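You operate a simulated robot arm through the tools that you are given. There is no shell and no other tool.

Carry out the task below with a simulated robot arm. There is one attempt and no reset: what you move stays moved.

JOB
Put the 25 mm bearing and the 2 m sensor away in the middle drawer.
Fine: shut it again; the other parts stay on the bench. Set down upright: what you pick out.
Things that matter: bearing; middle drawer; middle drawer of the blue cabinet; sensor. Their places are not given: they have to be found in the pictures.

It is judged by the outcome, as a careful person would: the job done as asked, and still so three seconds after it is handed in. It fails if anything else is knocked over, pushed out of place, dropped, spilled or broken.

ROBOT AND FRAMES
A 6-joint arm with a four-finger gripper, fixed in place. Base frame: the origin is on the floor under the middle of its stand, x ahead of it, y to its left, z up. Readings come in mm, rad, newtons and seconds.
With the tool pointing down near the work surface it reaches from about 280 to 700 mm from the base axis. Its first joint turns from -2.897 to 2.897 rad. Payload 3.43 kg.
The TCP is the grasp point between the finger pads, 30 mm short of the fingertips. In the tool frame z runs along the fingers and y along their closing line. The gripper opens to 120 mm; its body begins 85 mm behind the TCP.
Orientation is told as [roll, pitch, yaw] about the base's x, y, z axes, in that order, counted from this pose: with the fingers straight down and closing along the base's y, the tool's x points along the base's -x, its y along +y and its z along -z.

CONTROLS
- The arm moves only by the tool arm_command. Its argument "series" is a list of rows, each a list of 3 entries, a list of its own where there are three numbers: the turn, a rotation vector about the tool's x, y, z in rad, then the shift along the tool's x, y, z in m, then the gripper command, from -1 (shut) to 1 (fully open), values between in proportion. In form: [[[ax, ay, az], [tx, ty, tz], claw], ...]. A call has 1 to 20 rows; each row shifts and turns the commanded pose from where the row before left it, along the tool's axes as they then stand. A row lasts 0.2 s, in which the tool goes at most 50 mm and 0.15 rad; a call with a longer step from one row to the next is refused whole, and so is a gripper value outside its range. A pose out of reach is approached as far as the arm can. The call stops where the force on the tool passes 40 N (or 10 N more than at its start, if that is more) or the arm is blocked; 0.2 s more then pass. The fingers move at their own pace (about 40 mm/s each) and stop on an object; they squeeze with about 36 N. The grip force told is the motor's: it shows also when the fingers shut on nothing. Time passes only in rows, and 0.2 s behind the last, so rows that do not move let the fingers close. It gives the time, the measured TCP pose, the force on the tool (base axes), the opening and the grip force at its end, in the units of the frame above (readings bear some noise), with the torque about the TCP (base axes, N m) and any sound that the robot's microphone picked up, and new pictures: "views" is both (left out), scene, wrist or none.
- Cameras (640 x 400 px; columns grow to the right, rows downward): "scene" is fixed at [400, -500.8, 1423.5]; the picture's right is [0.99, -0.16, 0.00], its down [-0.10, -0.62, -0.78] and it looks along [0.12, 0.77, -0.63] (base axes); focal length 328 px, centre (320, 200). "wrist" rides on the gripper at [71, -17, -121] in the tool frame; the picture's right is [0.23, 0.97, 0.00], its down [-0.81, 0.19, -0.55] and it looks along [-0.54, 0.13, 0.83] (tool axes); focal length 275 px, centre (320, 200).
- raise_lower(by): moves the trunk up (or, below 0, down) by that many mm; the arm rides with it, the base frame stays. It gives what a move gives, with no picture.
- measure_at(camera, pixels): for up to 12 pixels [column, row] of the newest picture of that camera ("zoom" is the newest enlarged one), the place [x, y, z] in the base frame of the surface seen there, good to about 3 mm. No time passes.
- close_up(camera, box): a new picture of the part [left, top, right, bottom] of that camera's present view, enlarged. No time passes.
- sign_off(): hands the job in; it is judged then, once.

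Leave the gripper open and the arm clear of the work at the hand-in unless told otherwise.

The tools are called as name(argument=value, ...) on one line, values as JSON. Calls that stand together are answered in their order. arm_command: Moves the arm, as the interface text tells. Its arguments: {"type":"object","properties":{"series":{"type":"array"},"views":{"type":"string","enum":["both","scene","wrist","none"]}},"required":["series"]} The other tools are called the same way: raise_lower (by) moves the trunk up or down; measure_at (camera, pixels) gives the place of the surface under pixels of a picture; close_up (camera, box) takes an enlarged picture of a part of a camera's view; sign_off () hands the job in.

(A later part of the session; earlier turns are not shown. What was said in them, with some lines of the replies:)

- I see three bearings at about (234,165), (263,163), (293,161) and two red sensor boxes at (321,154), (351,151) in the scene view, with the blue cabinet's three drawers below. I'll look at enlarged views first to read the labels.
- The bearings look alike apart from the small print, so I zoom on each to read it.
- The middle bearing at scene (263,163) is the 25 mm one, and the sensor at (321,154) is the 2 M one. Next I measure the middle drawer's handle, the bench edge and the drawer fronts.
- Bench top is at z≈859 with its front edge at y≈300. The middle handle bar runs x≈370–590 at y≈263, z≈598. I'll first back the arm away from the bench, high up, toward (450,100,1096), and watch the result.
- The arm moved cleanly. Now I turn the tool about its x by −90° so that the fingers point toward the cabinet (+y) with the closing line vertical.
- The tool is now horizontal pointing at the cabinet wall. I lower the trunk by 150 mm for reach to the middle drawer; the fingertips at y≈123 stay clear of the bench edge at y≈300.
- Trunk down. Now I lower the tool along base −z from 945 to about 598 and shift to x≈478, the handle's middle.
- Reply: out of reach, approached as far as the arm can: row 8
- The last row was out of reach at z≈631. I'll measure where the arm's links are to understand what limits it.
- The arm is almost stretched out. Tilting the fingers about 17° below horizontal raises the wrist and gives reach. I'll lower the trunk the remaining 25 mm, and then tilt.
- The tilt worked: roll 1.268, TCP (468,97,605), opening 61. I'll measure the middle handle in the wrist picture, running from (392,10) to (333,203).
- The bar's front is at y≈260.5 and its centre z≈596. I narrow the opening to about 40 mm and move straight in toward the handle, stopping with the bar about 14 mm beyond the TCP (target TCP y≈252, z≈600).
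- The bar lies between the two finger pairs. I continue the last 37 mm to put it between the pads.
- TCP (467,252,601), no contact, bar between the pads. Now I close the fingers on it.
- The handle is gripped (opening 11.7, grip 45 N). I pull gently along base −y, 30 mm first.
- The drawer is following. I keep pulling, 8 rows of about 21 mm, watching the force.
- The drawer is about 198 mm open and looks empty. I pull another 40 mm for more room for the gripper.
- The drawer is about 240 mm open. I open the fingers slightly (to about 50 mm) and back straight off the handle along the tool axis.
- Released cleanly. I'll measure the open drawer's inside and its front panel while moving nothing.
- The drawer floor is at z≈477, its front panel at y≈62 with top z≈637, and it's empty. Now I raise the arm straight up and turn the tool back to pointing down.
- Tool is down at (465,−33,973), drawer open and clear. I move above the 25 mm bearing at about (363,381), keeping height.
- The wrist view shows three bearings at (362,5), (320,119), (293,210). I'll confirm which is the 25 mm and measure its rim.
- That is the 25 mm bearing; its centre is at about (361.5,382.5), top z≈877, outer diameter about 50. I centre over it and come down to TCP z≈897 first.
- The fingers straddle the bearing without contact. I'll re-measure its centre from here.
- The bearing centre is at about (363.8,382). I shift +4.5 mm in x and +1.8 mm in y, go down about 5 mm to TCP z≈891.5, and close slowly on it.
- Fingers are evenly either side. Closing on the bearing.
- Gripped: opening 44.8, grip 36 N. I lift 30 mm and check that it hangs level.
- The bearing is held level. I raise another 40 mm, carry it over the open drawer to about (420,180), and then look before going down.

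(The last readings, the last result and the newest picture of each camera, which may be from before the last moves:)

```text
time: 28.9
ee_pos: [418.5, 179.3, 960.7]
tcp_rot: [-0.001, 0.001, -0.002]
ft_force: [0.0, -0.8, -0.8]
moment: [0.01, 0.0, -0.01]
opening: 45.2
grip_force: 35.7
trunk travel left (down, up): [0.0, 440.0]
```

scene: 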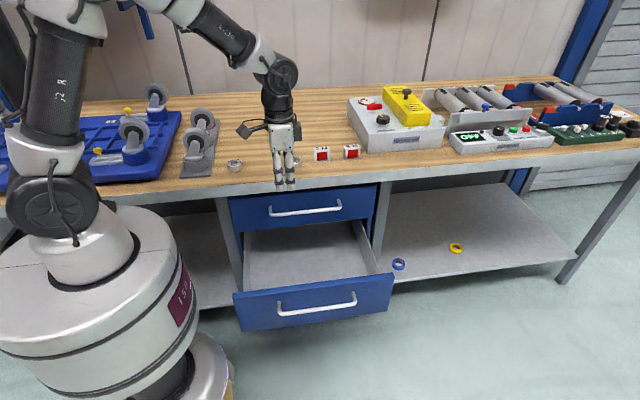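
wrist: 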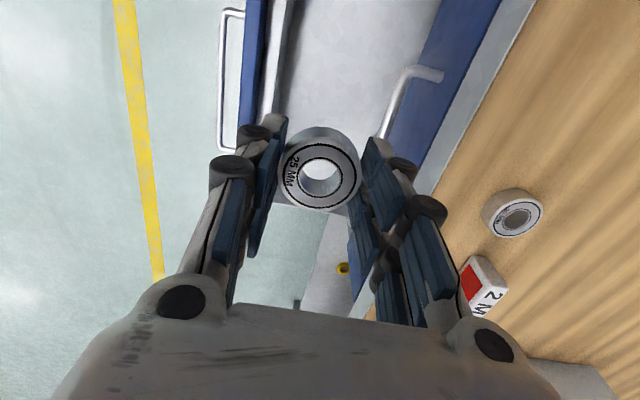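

The bearing is over the open drawer with clearance to the top handle (y≈258) and the front panel (y≈62–80). I descend 400 mm and check.

arm_command(series=[[[0, 0, 0], [0, -0.002, 0.04], -1], [[0, 0, 0], [0, -0.002, 0.04], -1], [[0, 0, 0], [0, 0, 0.04], -1], [[0, 0, 0], [0, 0, 0.04], -1], [[0, 0, 0], [0, 0, 0.04], -1], [[0, 0, 0], [0, 0, 0.04], -1], [[0, 0, 0], [0, 0, 0.04], -1], [[0, 0, 0], [0, 0, 0.04], -1], [[0, 0, 0], [0, 0, 0.04], -1], [[0, 0, 0], [0, 0, 0.04], -1]], views="both")

```text
time: 31.1
ee_pos: [419.5, 177.9, 562.1]
tcp_rot: [0.002, -0.002, 0.0]
ft_force: [0.8, 0.6, -1.3]
moment: [-0.02, 0.0, -0.01]
opening: 45.1
grip_force: 36.3
trunk travel left (down, up): [0.0, 440.0]
```

scene: 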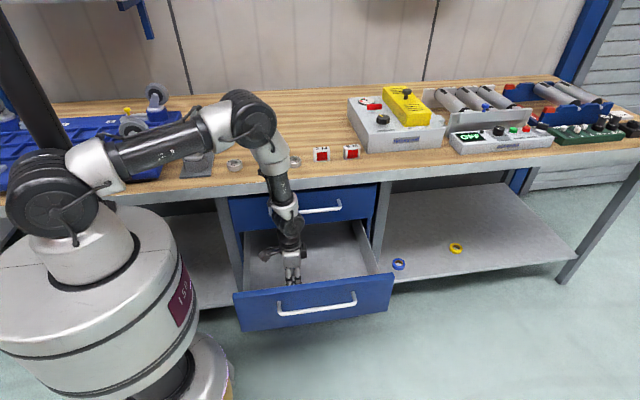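
wrist: 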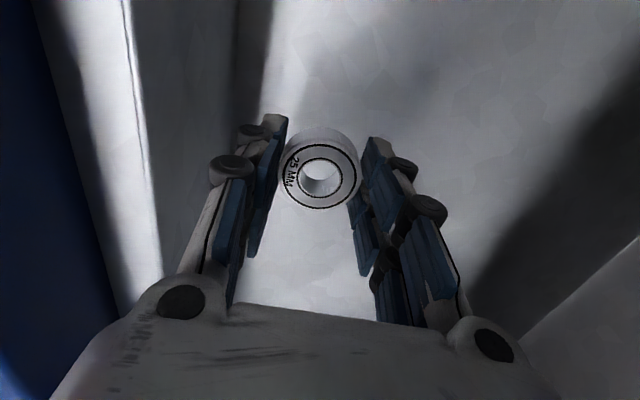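

Inside the drawer, no contact. The bearing's bottom is about 31 mm below the TCP, so it should touch down at TCP z≈509. I lower to about 512 and then creep.

arm_command(series=[[[0, 0, 0], [0, 0, 0.02], -1], [[0, 0, 0], [0, 0, 0.02], -1], [[0, 0, 0], [0, 0, 0.0095], -1], [[0, 0, 0], [0, 0, 0], -1]], views="wrist")

measure_at(camera="wrist", pixels=[[320, 110], [320, 240], [340, 100], [300, 250], [320, 205], [360, 60]])

```text
time: 32.1
ee_pos: [418.6, 177.1, 512.9]
tcp_rot: [0.0, -0.001, -0.003]
ft_force: [0.3, -0.1, -0.5]
moment: [0.05, -0.01, 0.01]
opening: 45.2
grip_force: 36.2
trunk travel left (down, up): [0.0, 440.0]
```

wrist: 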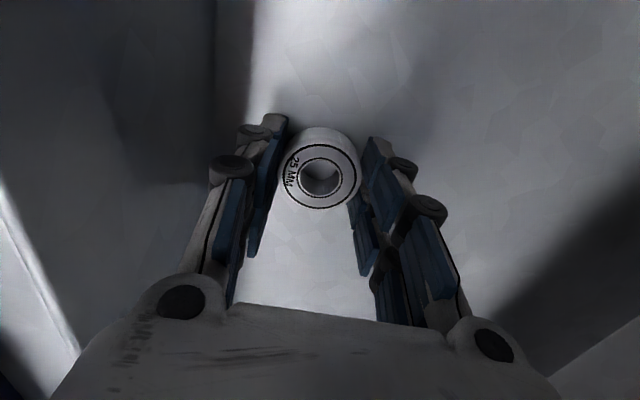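

```text
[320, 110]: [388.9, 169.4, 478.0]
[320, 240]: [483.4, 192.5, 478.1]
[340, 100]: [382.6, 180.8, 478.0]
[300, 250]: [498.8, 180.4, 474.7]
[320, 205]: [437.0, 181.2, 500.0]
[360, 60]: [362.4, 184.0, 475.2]
```

Floor reads z≈477, bearing top z≈500, so its bottom is about 4–5 mm up. I creep down 1 mm per row.

arm_command(series=[[[0, 0, 0], [0, 0, 0.001], -1], [[0, 0, 0], [0, 0, 0.001], -1], [[0, 0, 0], [0, 0, 0.001], -1], [[0, 0, 0], [0, 0, 0.001], -1]], views="none")

```text
time: 33.1
ee_pos: [417.9, 177.3, 509.3]
tcp_rot: [-0.001, 0.001, -0.004]
ft_force: [-4.9, -1.4, 18.1]
moment: [0.06, 0.09, 0.0]
opening: 44.9
grip_force: 36.2
trunk travel left (down, up): [0.0, 440.0]
```

Touchdown at TCP z≈509 (18 N upward). I ease up half a millimetre and open the fingers to about 66 mm, staying in place.

arm_command(series=[[[0, 0, 0], [0, 0, -0.0006], -1], [[0, 0, 0], [0, 0, 0], 0.1], [[0, 0, 0], [0, 0, 0], 0.1], [[0, 0, 0], [0, 0, 0], 0.1], [[0, 0, 0], [0, 0, 0], 0.1]], views="both")

```text
time: 34.3
ee_pos: [418.7, 177.7, 508.4]
tcp_rot: [0.0, 0.001, -0.003]
ft_force: [0.0, -1.4, -0.1]
moment: [-0.02, 0.0, -0.01]
opening: 66.0
grip_force: 0.0
trunk travel left (down, up): [0.0, 440.0]
```

scene: 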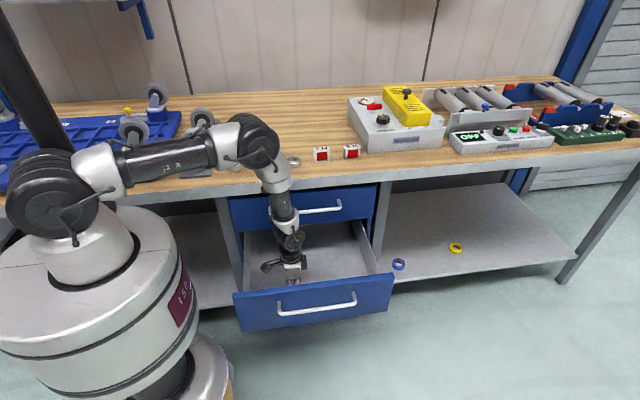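
wrist: 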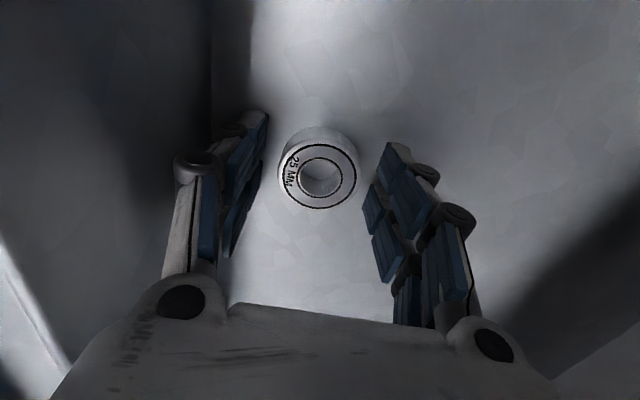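

The bearing stands free on the drawer floor, lying flat. I rise straight up slowly at first and then on to z≈960.

arm_command(series=[[[0, 0, 0], [0, 0, -0.01], 0.1], [[0, 0, 0], [0, 0, -0.02], 0.1], [[0, 0, 0], [0, 0, -0.04], 0.1], [[0, 0, 0], [0, 0, -0.045], 0.1], [[0, 0, 0], [0, 0, -0.045], 0.1], [[0, 0, 0], [0, 0, -0.045], 0.1], [[0, 0, 0], [0, 0, -0.045], 0.1], [[0, 0, 0], [0, 0, -0.045], 0.1], [[0, 0, 0], [0, 0, -0.045], 0.1], [[0, 0, 0], [0, 0, -0.045], 0.1], [[0, 0, 0], [0, 0, -0.045], 0.1], [[0, 0, 0], [0, 0, -0.045], 0.1]], views="both")

```text
time: 36.9
ee_pos: [417.8, 177.2, 984.9]
tcp_rot: [0.002, 0.0, -0.001]
ft_force: [0.4, -0.5, 0.8]
moment: [0.01, 0.01, 0.03]
opening: 66.0
grip_force: 0.0
trunk travel left (down, up): [0.0, 440.0]
```

scene: 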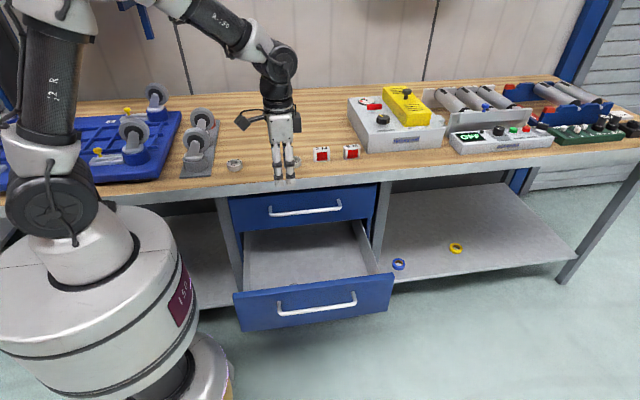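
wrist: 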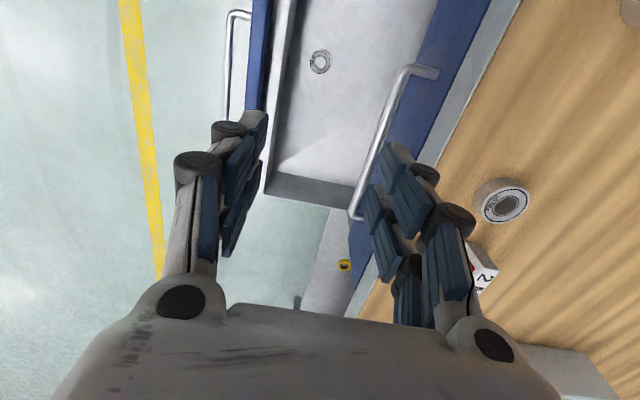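

The bearing is visible inside the drawer at wrist (320,62). Now I go above the 2 M sensor at about (545,381).

arm_command(series=[[[0, 0, 0], [-0.0212, 0.034, 0], 0.1], [[0, 0, 0], [-0.0212, 0.034, 0], 0.1], [[0, 0, 0], [-0.0212, 0.034, 0], 0.1], [[0, 0, 0], [-0.0212, 0.034, 0], 0.1], [[0, 0, 0], [-0.0212, 0.034, 0], 0.1], [[0, 0, 0], [-0.0212, 0.034, 0], 0.1], [[0, 0, 0], [0, 0, 0], 0.1]], views="both")

```text
time: 38.5
ee_pos: [545.9, 382.2, 982.5]
tcp_rot: [0.001, 0.0, -0.004]
ft_force: [0.5, 0.2, 0.6]
moment: [-0.01, 0.01, -0.02]
opening: 65.9
grip_force: 0.1
trunk travel left (down, up): [0.0, 440.0]
```

scene: 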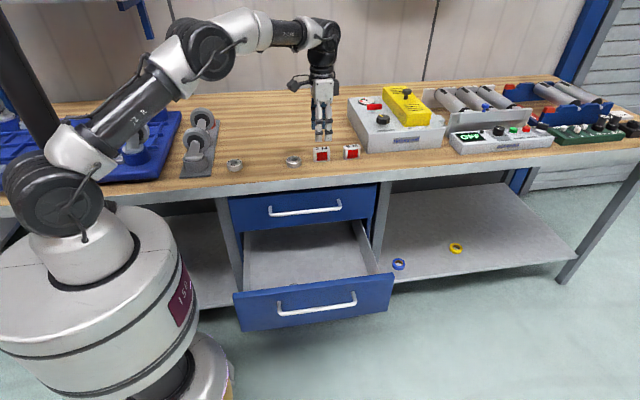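
wrist: 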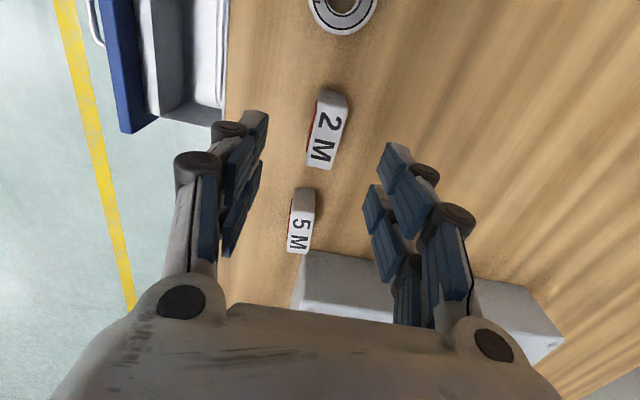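

The 2 M sensor is at wrist (327,130), the 5 M at (300,220). I zoom on the 2 M one and measure its edges.

close_up(camera="wrist", box=[280, 80, 380, 180])

measure_at(camera="wrist", pixels=[[327, 105], [343, 109], [311, 163], [328, 166], [316, 135], [337, 135], [327, 135], [322, 105], [346, 100], [350, 130], [305, 130], [324, 92]])

```text
4.00 times, centred on (330, 130) of wrist
```

zoom: 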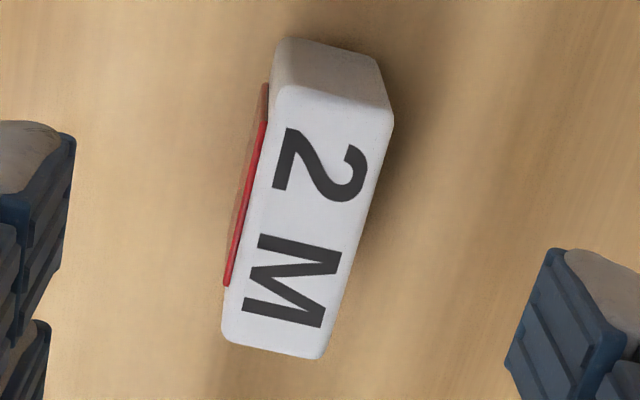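

```text
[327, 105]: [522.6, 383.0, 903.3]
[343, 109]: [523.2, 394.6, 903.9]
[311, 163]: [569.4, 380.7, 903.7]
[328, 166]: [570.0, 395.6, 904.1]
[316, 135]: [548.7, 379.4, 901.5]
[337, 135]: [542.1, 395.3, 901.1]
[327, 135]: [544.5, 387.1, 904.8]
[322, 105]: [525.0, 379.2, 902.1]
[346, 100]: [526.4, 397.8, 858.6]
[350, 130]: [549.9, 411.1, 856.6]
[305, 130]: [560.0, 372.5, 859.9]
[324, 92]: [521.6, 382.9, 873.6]
```

The sensor spans x≈521–571, y≈378–398, top z≈903, square with the axes. I shift +5.5 mm in y and come down to TCP z≈897.

arm_command(series=[[[0, 0, 0], [0, 0.0055, 0], 0.1], [[0, 0, 0], [0, 0, 0.03], 0.1], [[0, 0, 0], [0, 0, 0.03], 0.1], [[0, 0, 0], [0, 0, 0.02], 0.1], [[0, 0, 0], [0, 0, 0.0055], 0.1], [[0, 0, 0], [0, 0, 0], 0.1]], views="both")

close_up(camera="wrist", box=[200, 90, 440, 290])

```text
time: 39.9
ee_pos: [547.5, 385.6, 895.8]
tcp_rot: [-0.001, 0.001, -0.001]
ft_force: [0.3, 0.4, 0.2]
moment: [0.01, 0.02, -0.02]
opening: 66.0
grip_force: 0.1
trunk travel left (down, up): [0.0, 440.0]
```

scene: 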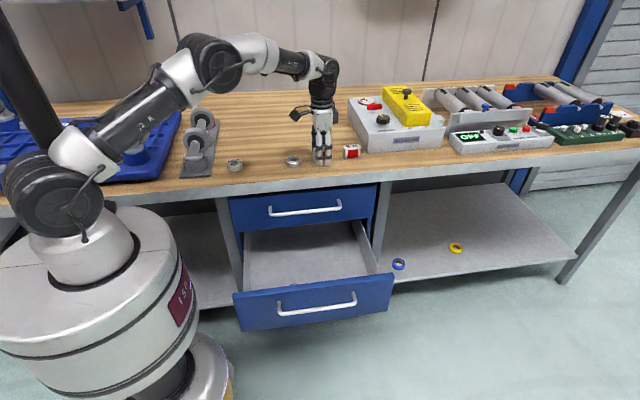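
wrist: 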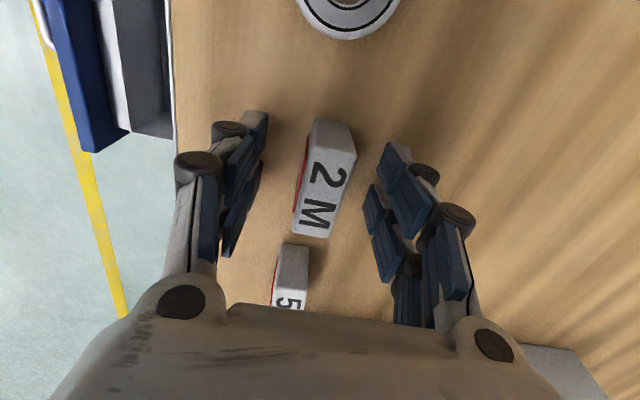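

```text
2.00 times, centred on (320, 190) of wrist
```

zoom: 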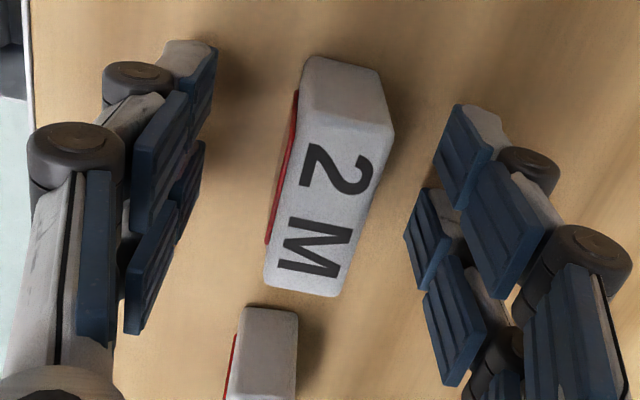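

Centred in y; the sensor is about 3.5 mm toward −x. I correct that and close the fingers gently.

arm_command(series=[[[0, 0, 0], [0.0035, 0, 0], 0.1], [[0, 0, 0], [0, 0, 0], -0.5], [[0, 0, 0], [0, 0, 0], -0.5], [[0, 0, 0], [0, 0, 0], -0.5], [[0, 0, 0], [0, 0, 0], -1], [[0, 0, 0], [0, 0, 0], -1], [[0, 0, 0], [0, 0, 0], -1], [[0, 0, 0], [0, 0, 0], -1]], views="wrist")

```text
time: 41.7
ee_pos: [543.3, 385.6, 897.5]
tcp_rot: [0.0, 0.0, -0.002]
ft_force: [0.0, 0.3, 0.0]
moment: [0.0, 0.03, 0.0]
opening: 21.2
grip_force: 36.7
trunk travel left (down, up): [0.0, 440.0]
```

wrist: 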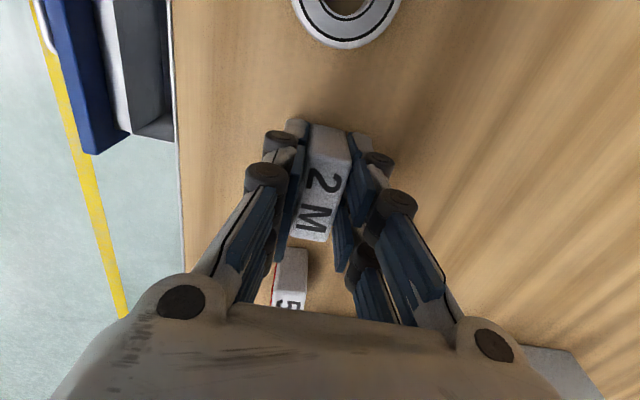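

The sensor is gripped (opening 21, grip 37 N). I lift and check it.

arm_command(series=[[[0, 0, 0], [0, 0, -0.01], -1], [[0, 0, 0], [0, 0, -0.02], -1], [[0, 0, 0], [0, 0, -0.03], -1], [[0, 0, 0], [0, 0, -0.02], -1], [[0, 0, 0], [0, 0, 0], -1]], views="both")

```text
time: 42.9
ee_pos: [544.4, 386.1, 976.3]
tcp_rot: [0.001, 0.001, -0.004]
ft_force: [0.5, -0.4, -1.0]
moment: [-0.02, -0.01, 0.05]
opening: 21.5
grip_force: 36.0
trunk travel left (down, up): [0.0, 440.0]
```

scene: 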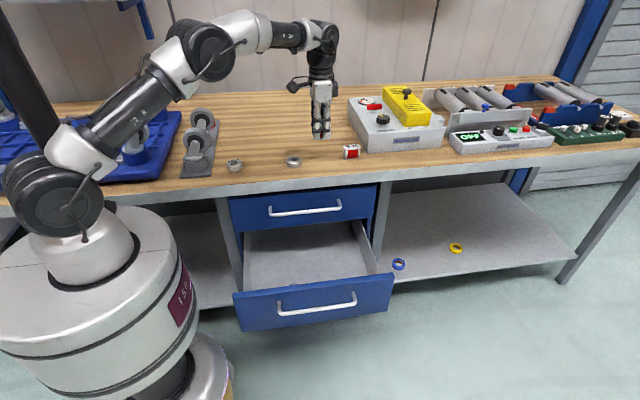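
wrist: 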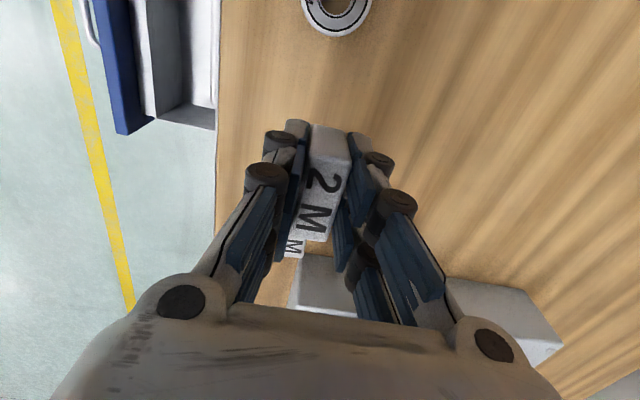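

The sensor hangs straight. I carry it out over the drawer to about (560,177).

arm_command(series=[[[0, 0, 0], [-0.0023, -0.0298, 0], -1], [[0, 0, 0], [-0.0023, -0.0298, 0], -1], [[0, 0, 0], [-0.0023, -0.0298, 0], -1], [[0, 0, 0], [-0.0023, -0.0298, 0], -1], [[0, 0, 0], [-0.0023, -0.0298, 0], -1], [[0, 0, 0], [-0.0023, -0.0298, 0], -1], [[0, 0, 0], [-0.0023, -0.0298, 0], -1], [[0, 0, 0], [0, 0, 0], -1]], views="both")

```text
time: 44.7
ee_pos: [558.7, 177.9, 978.2]
tcp_rot: [0.002, 0.0, -0.002]
ft_force: [-1.0, -0.5, -0.9]
moment: [0.0, 0.0, 0.01]
opening: 21.3
grip_force: 36.5
trunk travel left (down, up): [0.0, 440.0]
```

scene: 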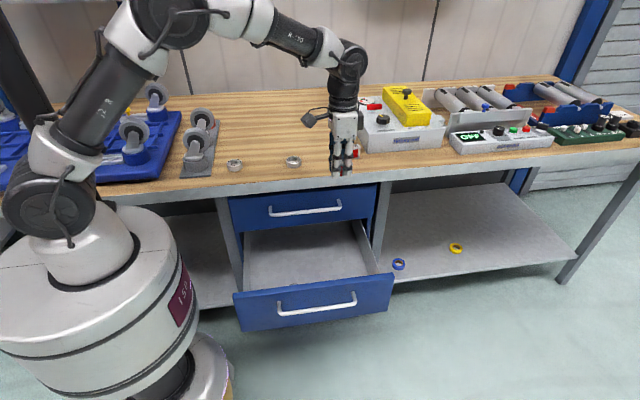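
wrist: 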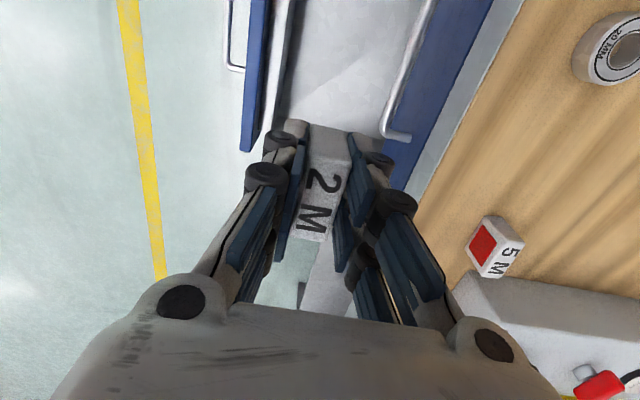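

Clear of the top handle. I descend to about z=560 and check.

arm_command(series=[[[0, 0, 0], [0, 0, 0.0415], -1], [[0, 0, 0], [0, 0, 0.0415], -1], [[0, 0, 0], [0, 0, 0.0415], -1], [[0, 0, 0], [0, 0, 0.0415], -1], [[0, 0, 0], [0, 0, 0.0415], -1], [[0, 0, 0], [0, 0, 0.0415], -1], [[0, 0, 0], [0, 0, 0.0415], -1], [[0, 0, 0], [0, 0, 0.0415], -1], [[0, 0, 0], [0, 0, 0.0415], -1], [[0, 0, 0], [0, 0, 0.0415], -1], [[0, 0, 0], [0, 0, 0], -1]], views="both")

```text
time: 47.1
ee_pos: [558.9, 176.0, 562.0]
tcp_rot: [-0.001, 0.0, -0.002]
ft_force: [0.6, -0.5, -1.5]
moment: [-0.01, 0.03, 0.01]
opening: 21.4
grip_force: 36.1
trunk travel left (down, up): [0.0, 440.0]
```

scene: 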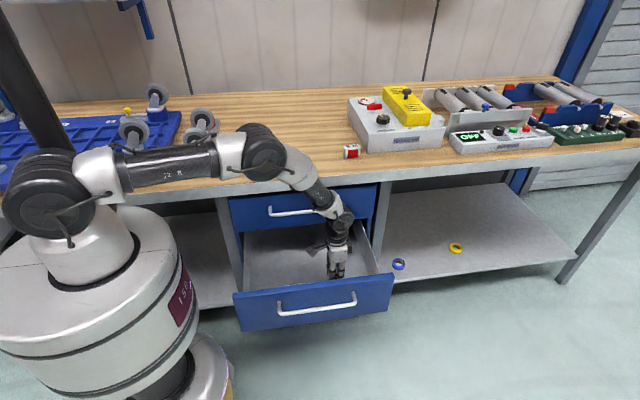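
wrist: 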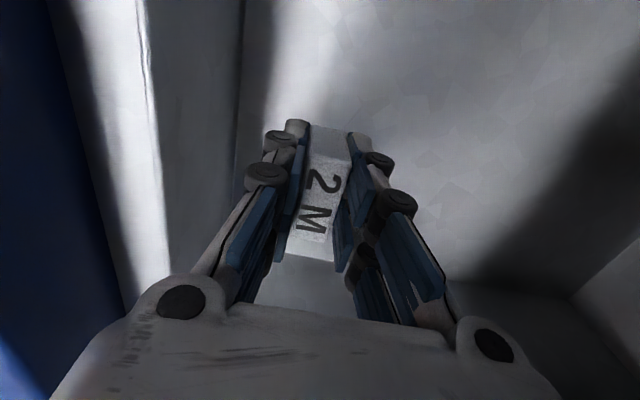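

The sensor bottom is about 37 mm below the TCP, so touchdown should come at TCP z≈515. I lower to 518 and then creep.

arm_command(series=[[[0, 0, 0], [0, 0, 0.02], -1], [[0, 0, 0], [0, 0, 0.018], -1], [[0, 0, 0], [0, 0, 0.005], -1], [[0, 0, 0], [0, 0, 0], -1], [[0, 0, 0], [0, 0, 0.001], -1], [[0, 0, 0], [0, 0, 0.001], -1]], views="none")

```text
time: 48.5
ee_pos: [559.6, 177.1, 515.9]
tcp_rot: [0.0, 0.001, -0.002]
ft_force: [0.6, 0.1, -1.0]
moment: [-0.02, -0.01, -0.03]
opening: 21.2
grip_force: 36.1
trunk travel left (down, up): [0.0, 440.0]
```

No contact yet at z≈516. I creep on, 1 mm per row.

arm_command(series=[[[0, 0, 0], [0, 0, 0.001], -1], [[0, 0, 0], [0, 0, 0.001], -1]], views="none")

```text
time: 49.1
ee_pos: [558.1, 177.7, 515.4]
tcp_rot: [0.0, -0.001, 0.0]
ft_force: [-0.1, 0.9, -1.7]
moment: [-0.02, 0.0, 0.0]
opening: 21.5
grip_force: 35.7
trunk travel left (down, up): [0.0, 440.0]
```

arm_command(series=[[[0, 0, 0], [0, 0, 0.0008], -1], [[0, 0, 0], [0, 0, 0.0008], -1]], views="none")

```text
time: 49.7
ee_pos: [559.1, 178.1, 515.4]
tcp_rot: [0.001, -0.003, -0.001]
ft_force: [-1.6, -1.5, 7.5]
moment: [-0.1, 0.03, 0.0]
opening: 21.6
grip_force: 35.9
trunk travel left (down, up): [0.0, 440.0]
```

Touchdown (7.5 N up). I open the fingers slowly to about 50 mm.

arm_command(series=[[[0, 0, 0], [0, 0, 0], -0.5], [[0, 0, 0], [0, 0, 0], -0.15], [[0, 0, 0], [0, 0, 0], -0.15], [[0, 0, 0], [0, 0, 0], -0.15]], views="both")

```text
time: 50.7
ee_pos: [559.0, 177.0, 514.2]
tcp_rot: [0.0, 0.002, -0.001]
ft_force: [0.6, 0.2, 0.0]
moment: [-0.02, 0.01, 0.01]
opening: 51.2
grip_force: 0.0
trunk travel left (down, up): [0.0, 440.0]
```

scene: 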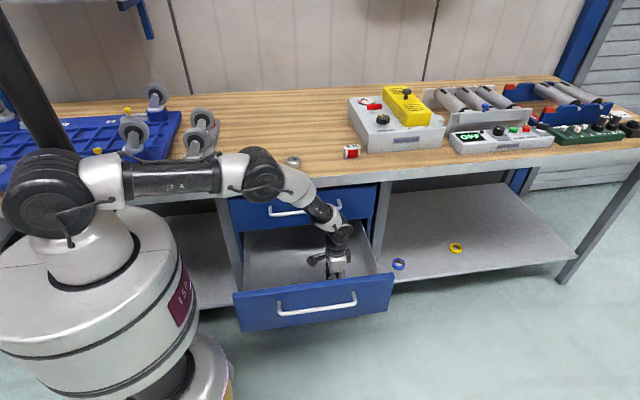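
wrist: 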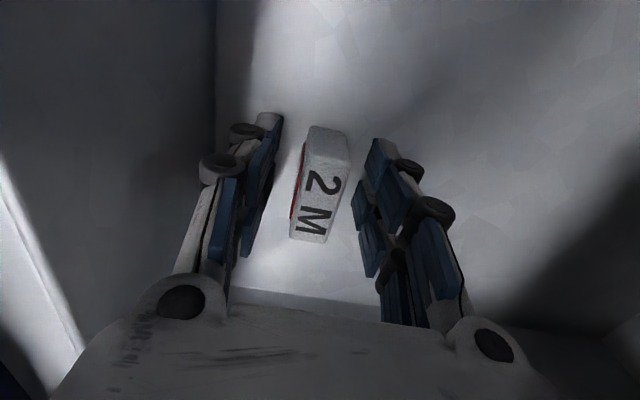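

The sensor stands upright and free between the fingers. I rise straight up.

arm_command(series=[[[0, 0, 0], [0, 0, -0.01], -0.15], [[0, 0, 0], [0, 0, -0.02], -0.15], [[0, 0, 0], [0, 0, -0.04], -0.15], [[0, 0, 0], [0, 0, -0.045], -0.15], [[0, 0, 0], [0, 0, -0.045], -0.15], [[0, 0, 0], [0, 0, -0.045], -0.15], [[0, 0, 0], [0, 0, -0.045], -0.15], [[0, 0, 0], [0, 0, -0.045], -0.15], [[0, 0, 0], [0, 0, -0.045], -0.15], [[0, 0, 0], [0, 0, -0.045], -0.15], [[0, 0, 0], [0, 0, -0.045], -0.15], [[0, 0, 0], [0, 0, -0.03], -0.15], [[0, 0, 0], [0, 0, 0], -0.15]], views="both")

close_up(camera="scene", box=[220, 190, 400, 330])

close_up(camera="wrist", box=[220, 0, 440, 200])

```text
time: 53.5
ee_pos: [558.1, 177.0, 974.1]
tcp_rot: [0.0, 0.001, -0.001]
ft_force: [0.4, 0.1, -0.1]
moment: [-0.03, -0.01, -0.01]
opening: 50.7
grip_force: 0.1
trunk travel left (down, up): [0.0, 440.0]
```

scene: 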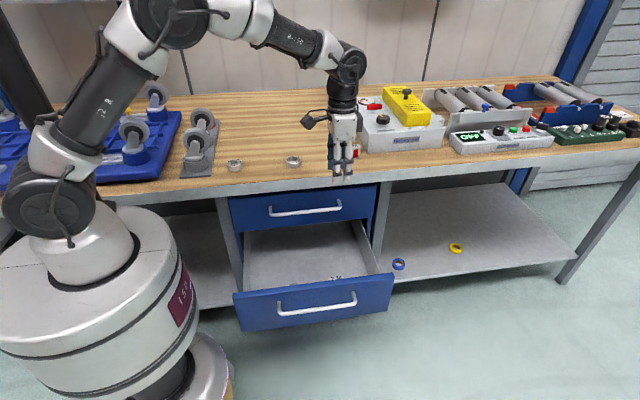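
wrist: 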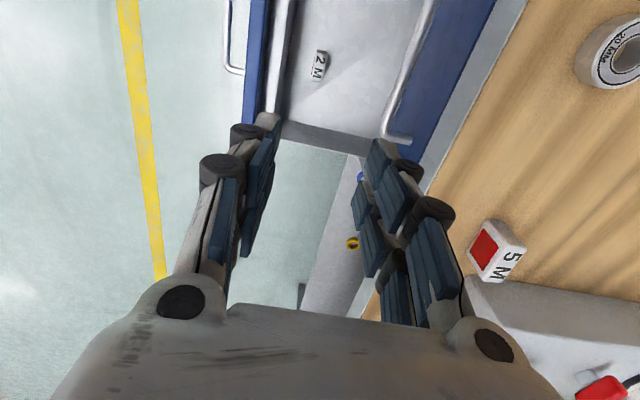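

```text
2.86 times, centred on (310, 260) of scene
```

zoom: 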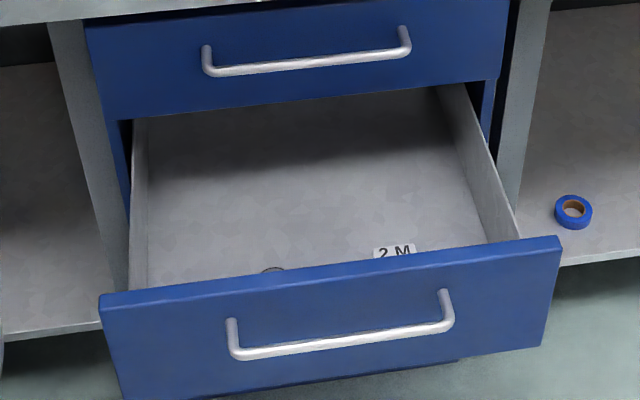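

```text
2.00 times, centred on (330, 100) of wrist
```

zoom: 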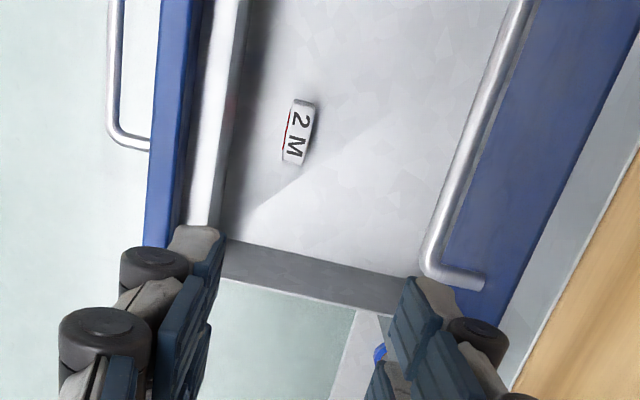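

Both parts are in the drawer: sensor upright, bearing flat. Now I go back the way I came to the handle: to (466,−33,973), tilt the tool, and descend in front of the drawer.

arm_command(series=[[[0, 0, 0], [0.0154, -0.035, 0], -0.2], [[0, 0, 0], [0.0154, -0.035, 0], -0.2], [[0, 0, 0], [0.0154, -0.035, 0], -0.2], [[0, 0, 0], [0.0154, -0.035, 0], -0.2], [[0, 0, 0], [0.0154, -0.035, 0], -0.2], [[0, 0, 0], [0.0154, -0.035, 0], -0.2], [[0, 0, 0], [0, 0, 0], -0.2], [[-0.1409, 0, 0], [0, 0, 0], -0.2], [[-0.1409, 0, 0], [0, 0, 0], -0.2], [[-0.1409, 0, 0], [0, 0, 0], -0.2], [[-0.1409, 0, 0], [0, 0, 0], -0.2], [[-0.1409, 0, 0], [0, 0, 0], -0.2], [[-0.1409, 0, 0], [0, 0, 0], -0.2], [[-0.1409, 0, 0], [0, 0, 0], -0.2], [[-0.1409, 0, 0], [0, 0, 0], -0.2], [[-0.1409, 0, 0], [0, 0, 0], -0.2], [[0, 0, 0], [0, 0, 0], -0.2]], views="both")

```text
time: 57.1
ee_pos: [465.9, -33.5, 974.4]
tcp_rot: [1.271, -0.001, -0.004]
ft_force: [0.8, 0.1, 0.7]
moment: [0.0, -0.01, -0.04]
opening: 48.0
grip_force: 0.1
trunk travel left (down, up): [0.0, 440.0]
```

scene: 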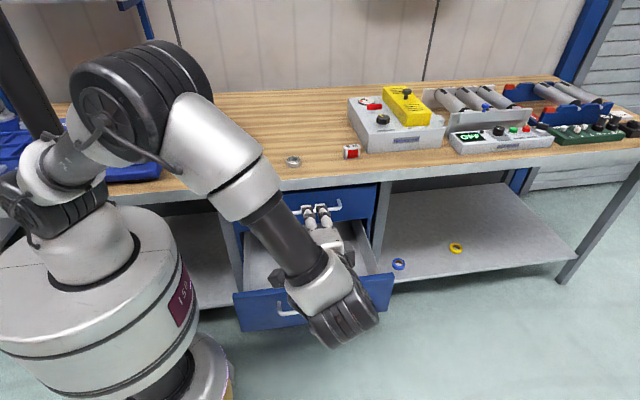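
wrist: 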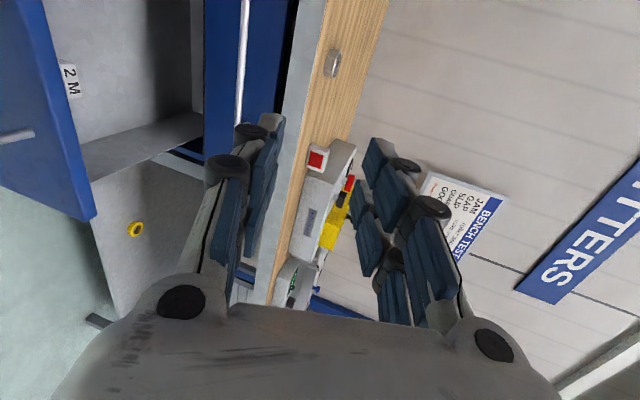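

I descend 360 mm in front of the drawer handle (fingertips at y≈−5, handle front at y≈20).

arm_command(series=[[[0, 0, 0], [0, -0.043, 0.0133], -0.25], [[0, 0, 0], [0, -0.043, 0.0133], -0.25], [[0, 0, 0], [0, -0.043, 0.0133], -0.25], [[0, 0, 0], [0, -0.043, 0.0133], -0.25], [[0, 0, 0], [0, -0.043, 0.0133], -0.25], [[0, 0, 0], [0, -0.043, 0.0133], -0.25], [[0, 0, 0], [0, -0.043, 0.0133], -0.25], [[0, 0, 0], [0, -0.043, 0.0133], -0.25], [[0, 0, 0], [0, 0, 0], -0.25]], views="both")

measure_at(camera="wrist", pixels=[[352, 20], [341, 80], [326, 130], [315, 180], [298, 250]])

```text
time: 59.1
ee_pos: [465.9, -31.1, 614.2]
tcp_rot: [1.271, 0.0, -0.002]
ft_force: [0.3, -0.2, -0.7]
moment: [-0.03, -0.01, 0.02]
opening: 44.7
grip_force: 0.1
trunk travel left (down, up): [0.0, 440.0]
```

scene: 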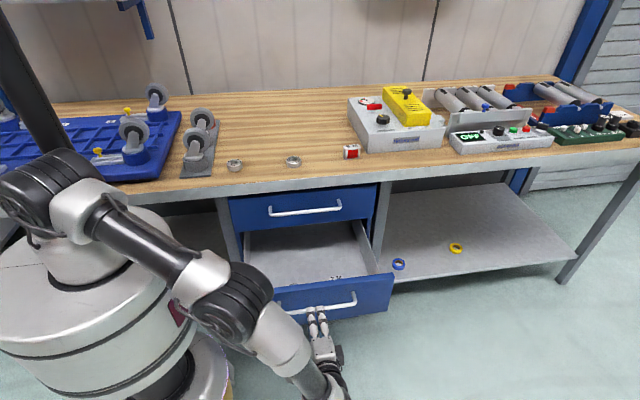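
wrist: 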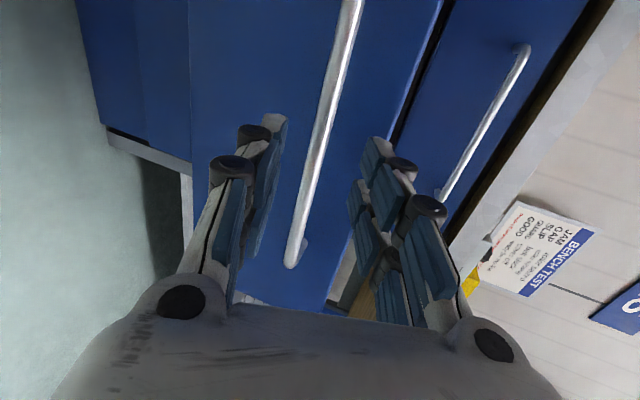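

```text
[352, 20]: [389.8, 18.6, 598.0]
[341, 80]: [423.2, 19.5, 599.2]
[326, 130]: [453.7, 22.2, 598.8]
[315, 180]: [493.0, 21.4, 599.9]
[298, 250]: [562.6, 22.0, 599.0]
```

The handle bar is at y≈21 (front), z≈598. I move 45 mm along the tool axis so it sits between the pads, and then close.

arm_command(series=[[[0, 0, 0], [0, -0.0004, 0.015], -0.25], [[0, 0, 0], [0, -0.0004, 0.015], -0.25], [[0, 0, 0], [0, -0.0004, 0.0145], -0.25], [[0, 0, 0], [0, 0, 0], -0.25], [[0, 0, 0], [0, 0, 0], -1], [[0, 0, 0], [0, 0, 0], -1], [[0, 0, 0], [0, 0, 0], -1], [[0, 0, 0], [0, 0, 0], -1], [[0, 0, 0], [0, 0, 0], -1]], views="both")

```text
time: 61.1
ee_pos: [466.0, 10.2, 599.8]
tcp_rot: [1.269, -0.001, -0.002]
ft_force: [0.6, 2.3, 5.1]
moment: [0.13, -0.15, 0.21]
opening: 11.3
grip_force: 44.9
trunk travel left (down, up): [0.0, 440.0]
```

scene: 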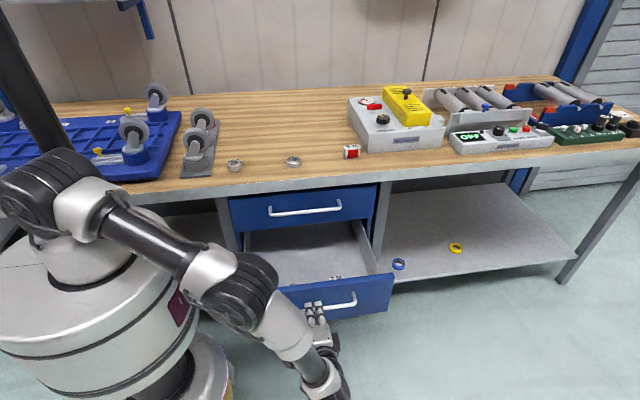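
wrist: 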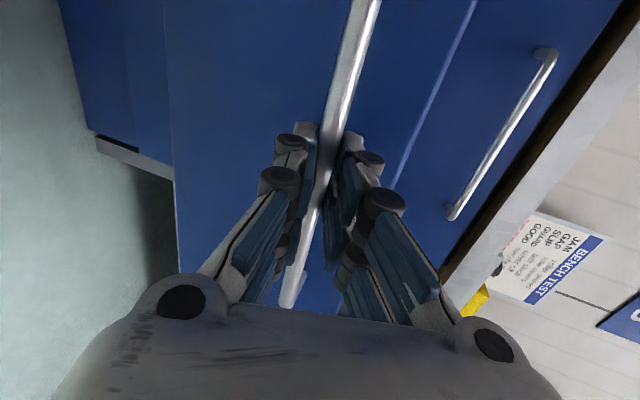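

Handle gripped again. I push the drawer in slowly (about 60 mm/s) with soft start and stop, so nothing inside tips.

arm_command(series=[[[0, 0, 0], [0, 0.0009, 0.0029], -1], [[0, 0, 0], [0, 0.0018, 0.0057], -1], [[0, 0, 0], [0, 0.0027, 0.0086], -1], [[0, 0, 0], [0, 0.00357, 0.01146], -1], [[0, 0, 0], [0, 0.00357, 0.01146], -1], [[0, 0, 0], [0, 0.00357, 0.01146], -1], [[0, 0, 0], [0, 0.00357, 0.01146], -1], [[0, 0, 0], [0, 0.00357, 0.01146], -1], [[0, 0, 0], [0, 0.00357, 0.01146], -1], [[0, 0, 0], [0, 0.00357, 0.01146], -1], [[0, 0, 0], [0, 0.00357, 0.01146], -1], [[0, 0, 0], [0, 0.00357, 0.01146], -1], [[0, 0, 0], [0, 0.00357, 0.01146], -1], [[0, 0, 0], [0, 0.00357, 0.01146], -1], [[0, 0, 0], [0, 0.00357, 0.01146], -1], [[0, 0, 0], [0, 0.00357, 0.01146], -1], [[0, 0, 0], [0, 0.0027, 0.0086], -1], [[0, 0, 0], [0, 0.0015, 0.0048], -1], [[0, 0, 0], [0, 0, 0], -1]], views="both")

```text
time: 65.1
ee_pos: [465.8, 198.3, 600.6]
tcp_rot: [1.267, -0.002, -0.002]
ft_force: [-3.9, 0.4, 12.4]
moment: [0.18, 0.08, 0.92]
opening: 11.2
grip_force: 44.6
trunk travel left (down, up): [0.0, 440.0]
```

scene: 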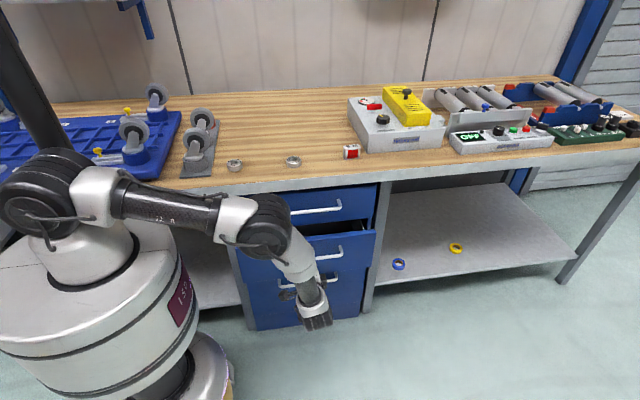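
wrist: 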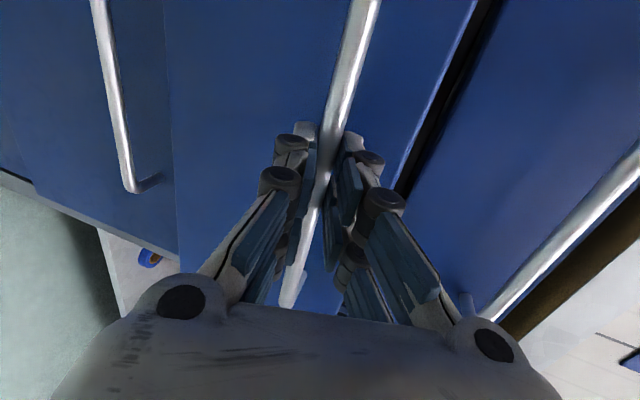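

About 52 mm remains. I continue slowly, decelerating near the end.

arm_command(series=[[[0, 0, 0], [0, 0.0016, 0.0038], -1], [[0, 0, 0], [0, 0.0026, 0.0076], -1], [[0, 0, 0], [0, 0.0024, 0.0076], -1], [[0, 0, 0], [0, 0.0024, 0.0076], -1], [[0, 0, 0], [0, 0.0024, 0.0076], -1], [[0, 0, 0], [0, 0.0015, 0.0048], -1], [[0, 0, 0], [0, 0.0009, 0.0029], -1], [[0, 0, 0], [0, 0.0006, 0.0019], -1], [[0, 0, 0], [0, 0, 0], -1]], views="both")

```text
time: 67.1
ee_pos: [467.3, 244.0, 598.7]
tcp_rot: [1.267, 0.001, -0.001]
ft_force: [-17.3, 0.0, 1.5]
moment: [0.03, -0.33, -0.12]
opening: 11.1
grip_force: 44.5
trunk travel left (down, up): [0.0, 440.0]
```

scene: 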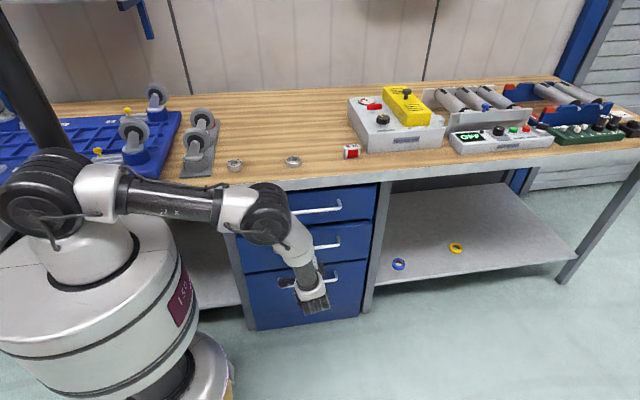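
wrist: 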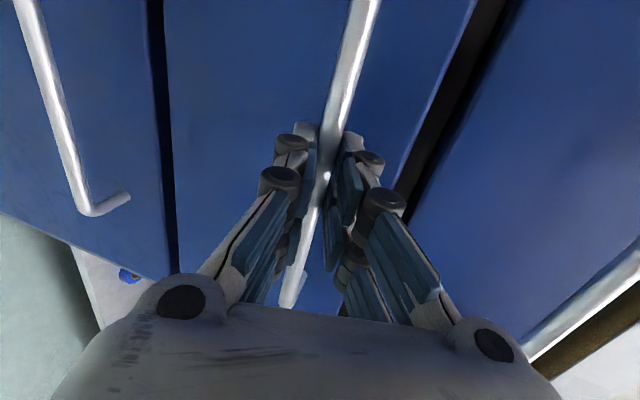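

About 7 mm to go. I creep 1.2 mm per row until the drawer meets its stop.

arm_command(series=[[[0, 0, 0], [0.0005, 0.00036, 0.00115], -1], [[0, 0, 0], [0.0005, 0.00036, 0.00115], -1], [[0, 0, 0], [0, 0.00036, 0.00115], -1], [[0, 0, 0], [0, 0.00036, 0.00115], -1], [[0, 0, 0], [0, 0.00036, 0.00115], -1], [[0, 0, 0], [0, 0, 0], -1]], views="none")

```text
time: 68.5
ee_pos: [465.7, 249.1, 599.4]
tcp_rot: [1.268, 0.0, -0.003]
ft_force: [-6.2, 2.3, -16.2]
moment: [-0.22, -0.6, -0.16]
opening: 11.5
grip_force: 45.1
trunk travel left (down, up): [0.0, 440.0]
```

arm_command(series=[[[0, 0, 0], [0, 0.0001, 0.0012], -1], [[0, 0, 0], [0, 0.0002, 0.0012], -1], [[0, 0, 0], [0, 0, 0], -1]], views="none")

```text
time: 69.3
ee_pos: [465.5, 252.4, 600.2]
tcp_rot: [1.267, 0.001, -0.003]
ft_force: [-8.4, -8.0, -16.1]
moment: [-0.27, -0.71, -0.6]
opening: 11.4
grip_force: 44.8
trunk travel left (down, up): [0.0, 440.0]
```

Fy has risen to −8 N, so the stop is near. One more millimetre to be sure.

arm_command(series=[[[0, 0, 0], [0, 0.0001, 0.001], -1], [[0, 0, 0], [0, 0, 0], -1]], views="both")

measure_at(camera="scene", pixels=[[350, 240], [350, 232], [350, 225], [330, 212], [345, 210], [355, 270], [340, 280], [245, 245]])

```text
time: 69.9
ee_pos: [466.2, 251.5, 600.2]
tcp_rot: [1.267, -0.001, -0.005]
ft_force: [-9.5, -30.4, -13.3]
moment: [-0.37, -0.16, 0.98]
opening: 11.5
grip_force: 44.6
trunk travel left (down, up): [0.0, 440.0]
```

scene: 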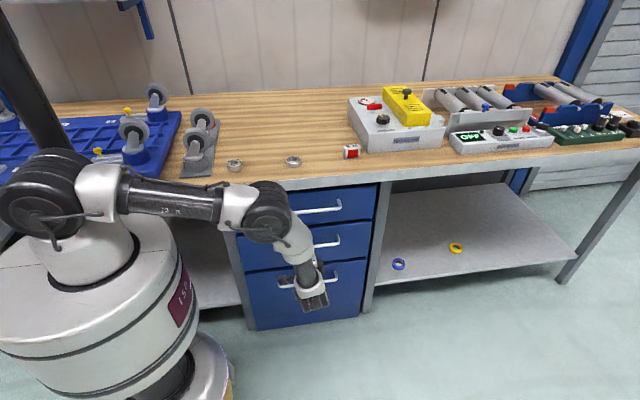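
wrist: 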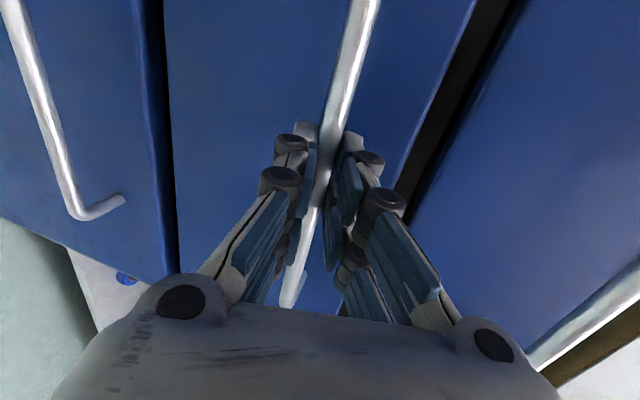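

```text
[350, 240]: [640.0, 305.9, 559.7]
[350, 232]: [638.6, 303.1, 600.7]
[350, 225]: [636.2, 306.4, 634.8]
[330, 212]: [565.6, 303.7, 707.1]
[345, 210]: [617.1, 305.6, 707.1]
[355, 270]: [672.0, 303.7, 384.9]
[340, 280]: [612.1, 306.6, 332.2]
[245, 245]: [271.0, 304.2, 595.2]
```

The drawer is against its stop (−30 N) and its face reads y≈305, flush with the others. I open the fingers and back straight off along the tool axis.

arm_command(series=[[[0, 0, 0], [0, -0.0001, -0.001], -1], [[0, 0, 0], [0, 0, 0], -0.25], [[0, 0, 0], [0, 0, 0], -0.25], [[0, 0, 0], [0, 0, 0], -0.25], [[0, 0, 0], [0, 0, -0.012], -0.25], [[0, 0, 0], [0, 0, -0.02], -0.25], [[0, 0, 0], [0, 0, -0.03], -0.25], [[0, 0, 0], [0, 0, -0.03], -0.25], [[0, 0, 0], [0, 0, 0], -0.25]], views="both")

measure_at(camera="scene", pixels=[[350, 240], [350, 232], [345, 210], [355, 270], [325, 245], [330, 208]])

```text
time: 71.9
ee_pos: [463.5, 166.4, 627.4]
tcp_rot: [1.269, -0.001, -0.001]
ft_force: [0.3, -0.1, 0.1]
moment: [0.0, 0.0, -0.01]
opening: 45.0
grip_force: 0.2
trunk travel left (down, up): [0.0, 440.0]
```

scene: 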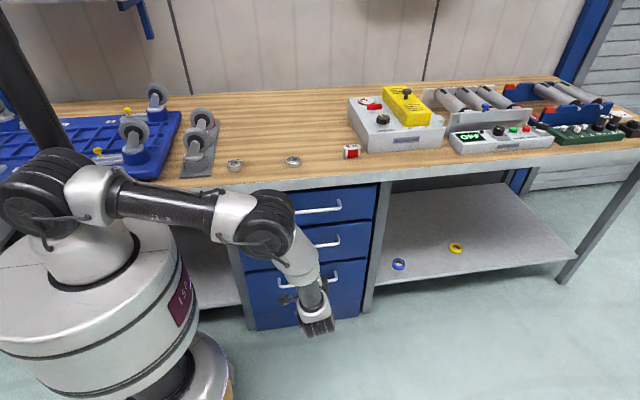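
wrist: 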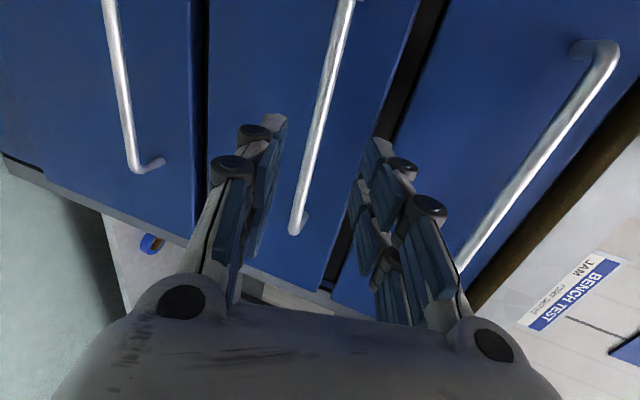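

```text
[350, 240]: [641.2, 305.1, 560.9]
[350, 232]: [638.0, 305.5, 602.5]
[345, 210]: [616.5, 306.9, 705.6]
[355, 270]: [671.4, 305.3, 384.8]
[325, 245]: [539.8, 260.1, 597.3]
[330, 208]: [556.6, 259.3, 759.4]
```

The drawer is shut and the handle released (bar at y≈260 as at the start). Now I back away, rise, turn the tool down and open the gripper fully.

arm_command(series=[[[0, 0, 0], [0, -0.0134, -0.043], -0.25], [[0, 0, 0], [0, -0.0134, -0.043], -0.25], [[0, 0, 0], [0, 0.043, -0.0133], 0], [[0, 0, 0], [0, 0.043, -0.0133], 0.5], [[0, 0, 0], [0, 0.043, -0.0133], 1], [[0, 0, 0], [0, 0.043, -0.0133], 1], [[0, 0, 0], [0, 0.043, -0.0133], 1], [[0, 0, 0], [0, 0.043, -0.0133], 1], [[0, 0, 0], [0, 0.043, -0.0133], 1], [[0, 0, 0], [0, 0.043, -0.0133], 1], [[0.141, 0, 0], [0, 0, 0], 1], [[0.141, 0, 0], [0, 0, 0], 1], [[0.141, 0, 0], [0, 0, 0], 1], [[0.141, 0, 0], [0, 0, 0], 1], [[0.141, 0, 0], [0, 0, 0], 1], [[0.141, 0, 0], [0, 0, 0], 1], [[0.141, 0, 0], [0, 0, 0], 1], [[0.141, 0, 0], [0, 0, 0], 1], [[0.141, 0, 0], [0, 0, 0], 1], [[0, 0, 0], [0, 0, 0], 1]], views="both")

close_up(camera="scene", box=[200, 130, 400, 330])

```text
time: 76.1
ee_pos: [464.4, 75.8, 989.0]
tcp_rot: [-0.004, 0.002, -0.002]
ft_force: [-0.5, 1.1, -0.6]
moment: [0.0, -0.01, 0.03]
opening: 120.2
grip_force: 0.0
trunk travel left (down, up): [0.0, 440.0]
```

scene: 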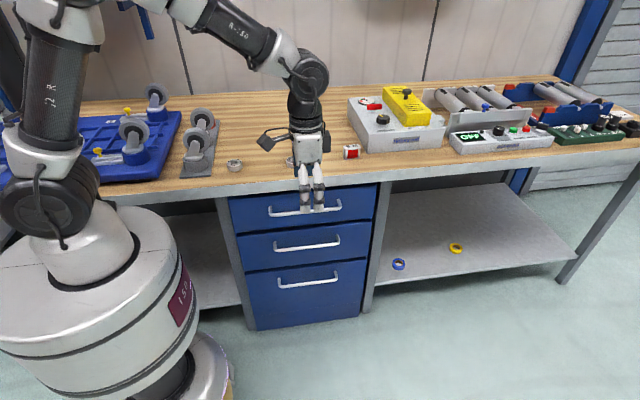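
wrist: 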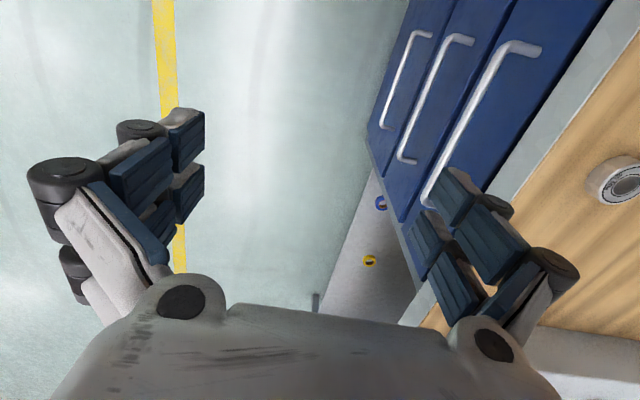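

```text
2.00 times, centred on (300, 230) of scene
```

zoom: 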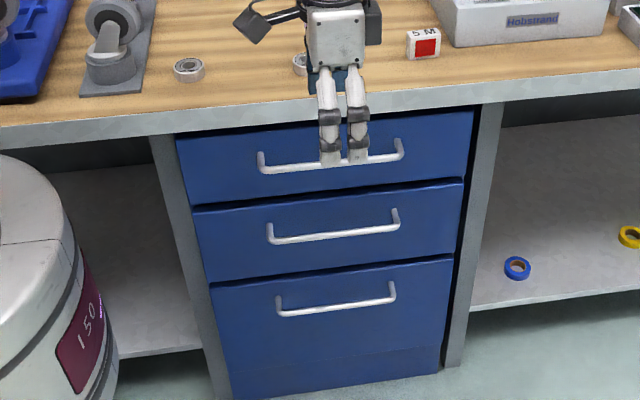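

All three drawers are flush. The 30 mm and 20 mm bearings and the 5 M sensor are still on the bench in their places. The gripper is open (120 mm) and the arm is clear in front of the bench. Handing in.

sign_off()

```text
The job is handed in.
```

The 25 mm bearing and the 2 m sensor are both in the middle drawer, and the drawer is shut and flush with the other two. The bearing lay flat and the sensor stood upright when I let go of them. I closed the drawer slowly and did not reopen it to check them afterwards.

The 30 mm and 20 mm bearings and the 5 m sensor are still on the bench where they were. I handed in with the gripper fully open and the arm clear, in front of the bench.
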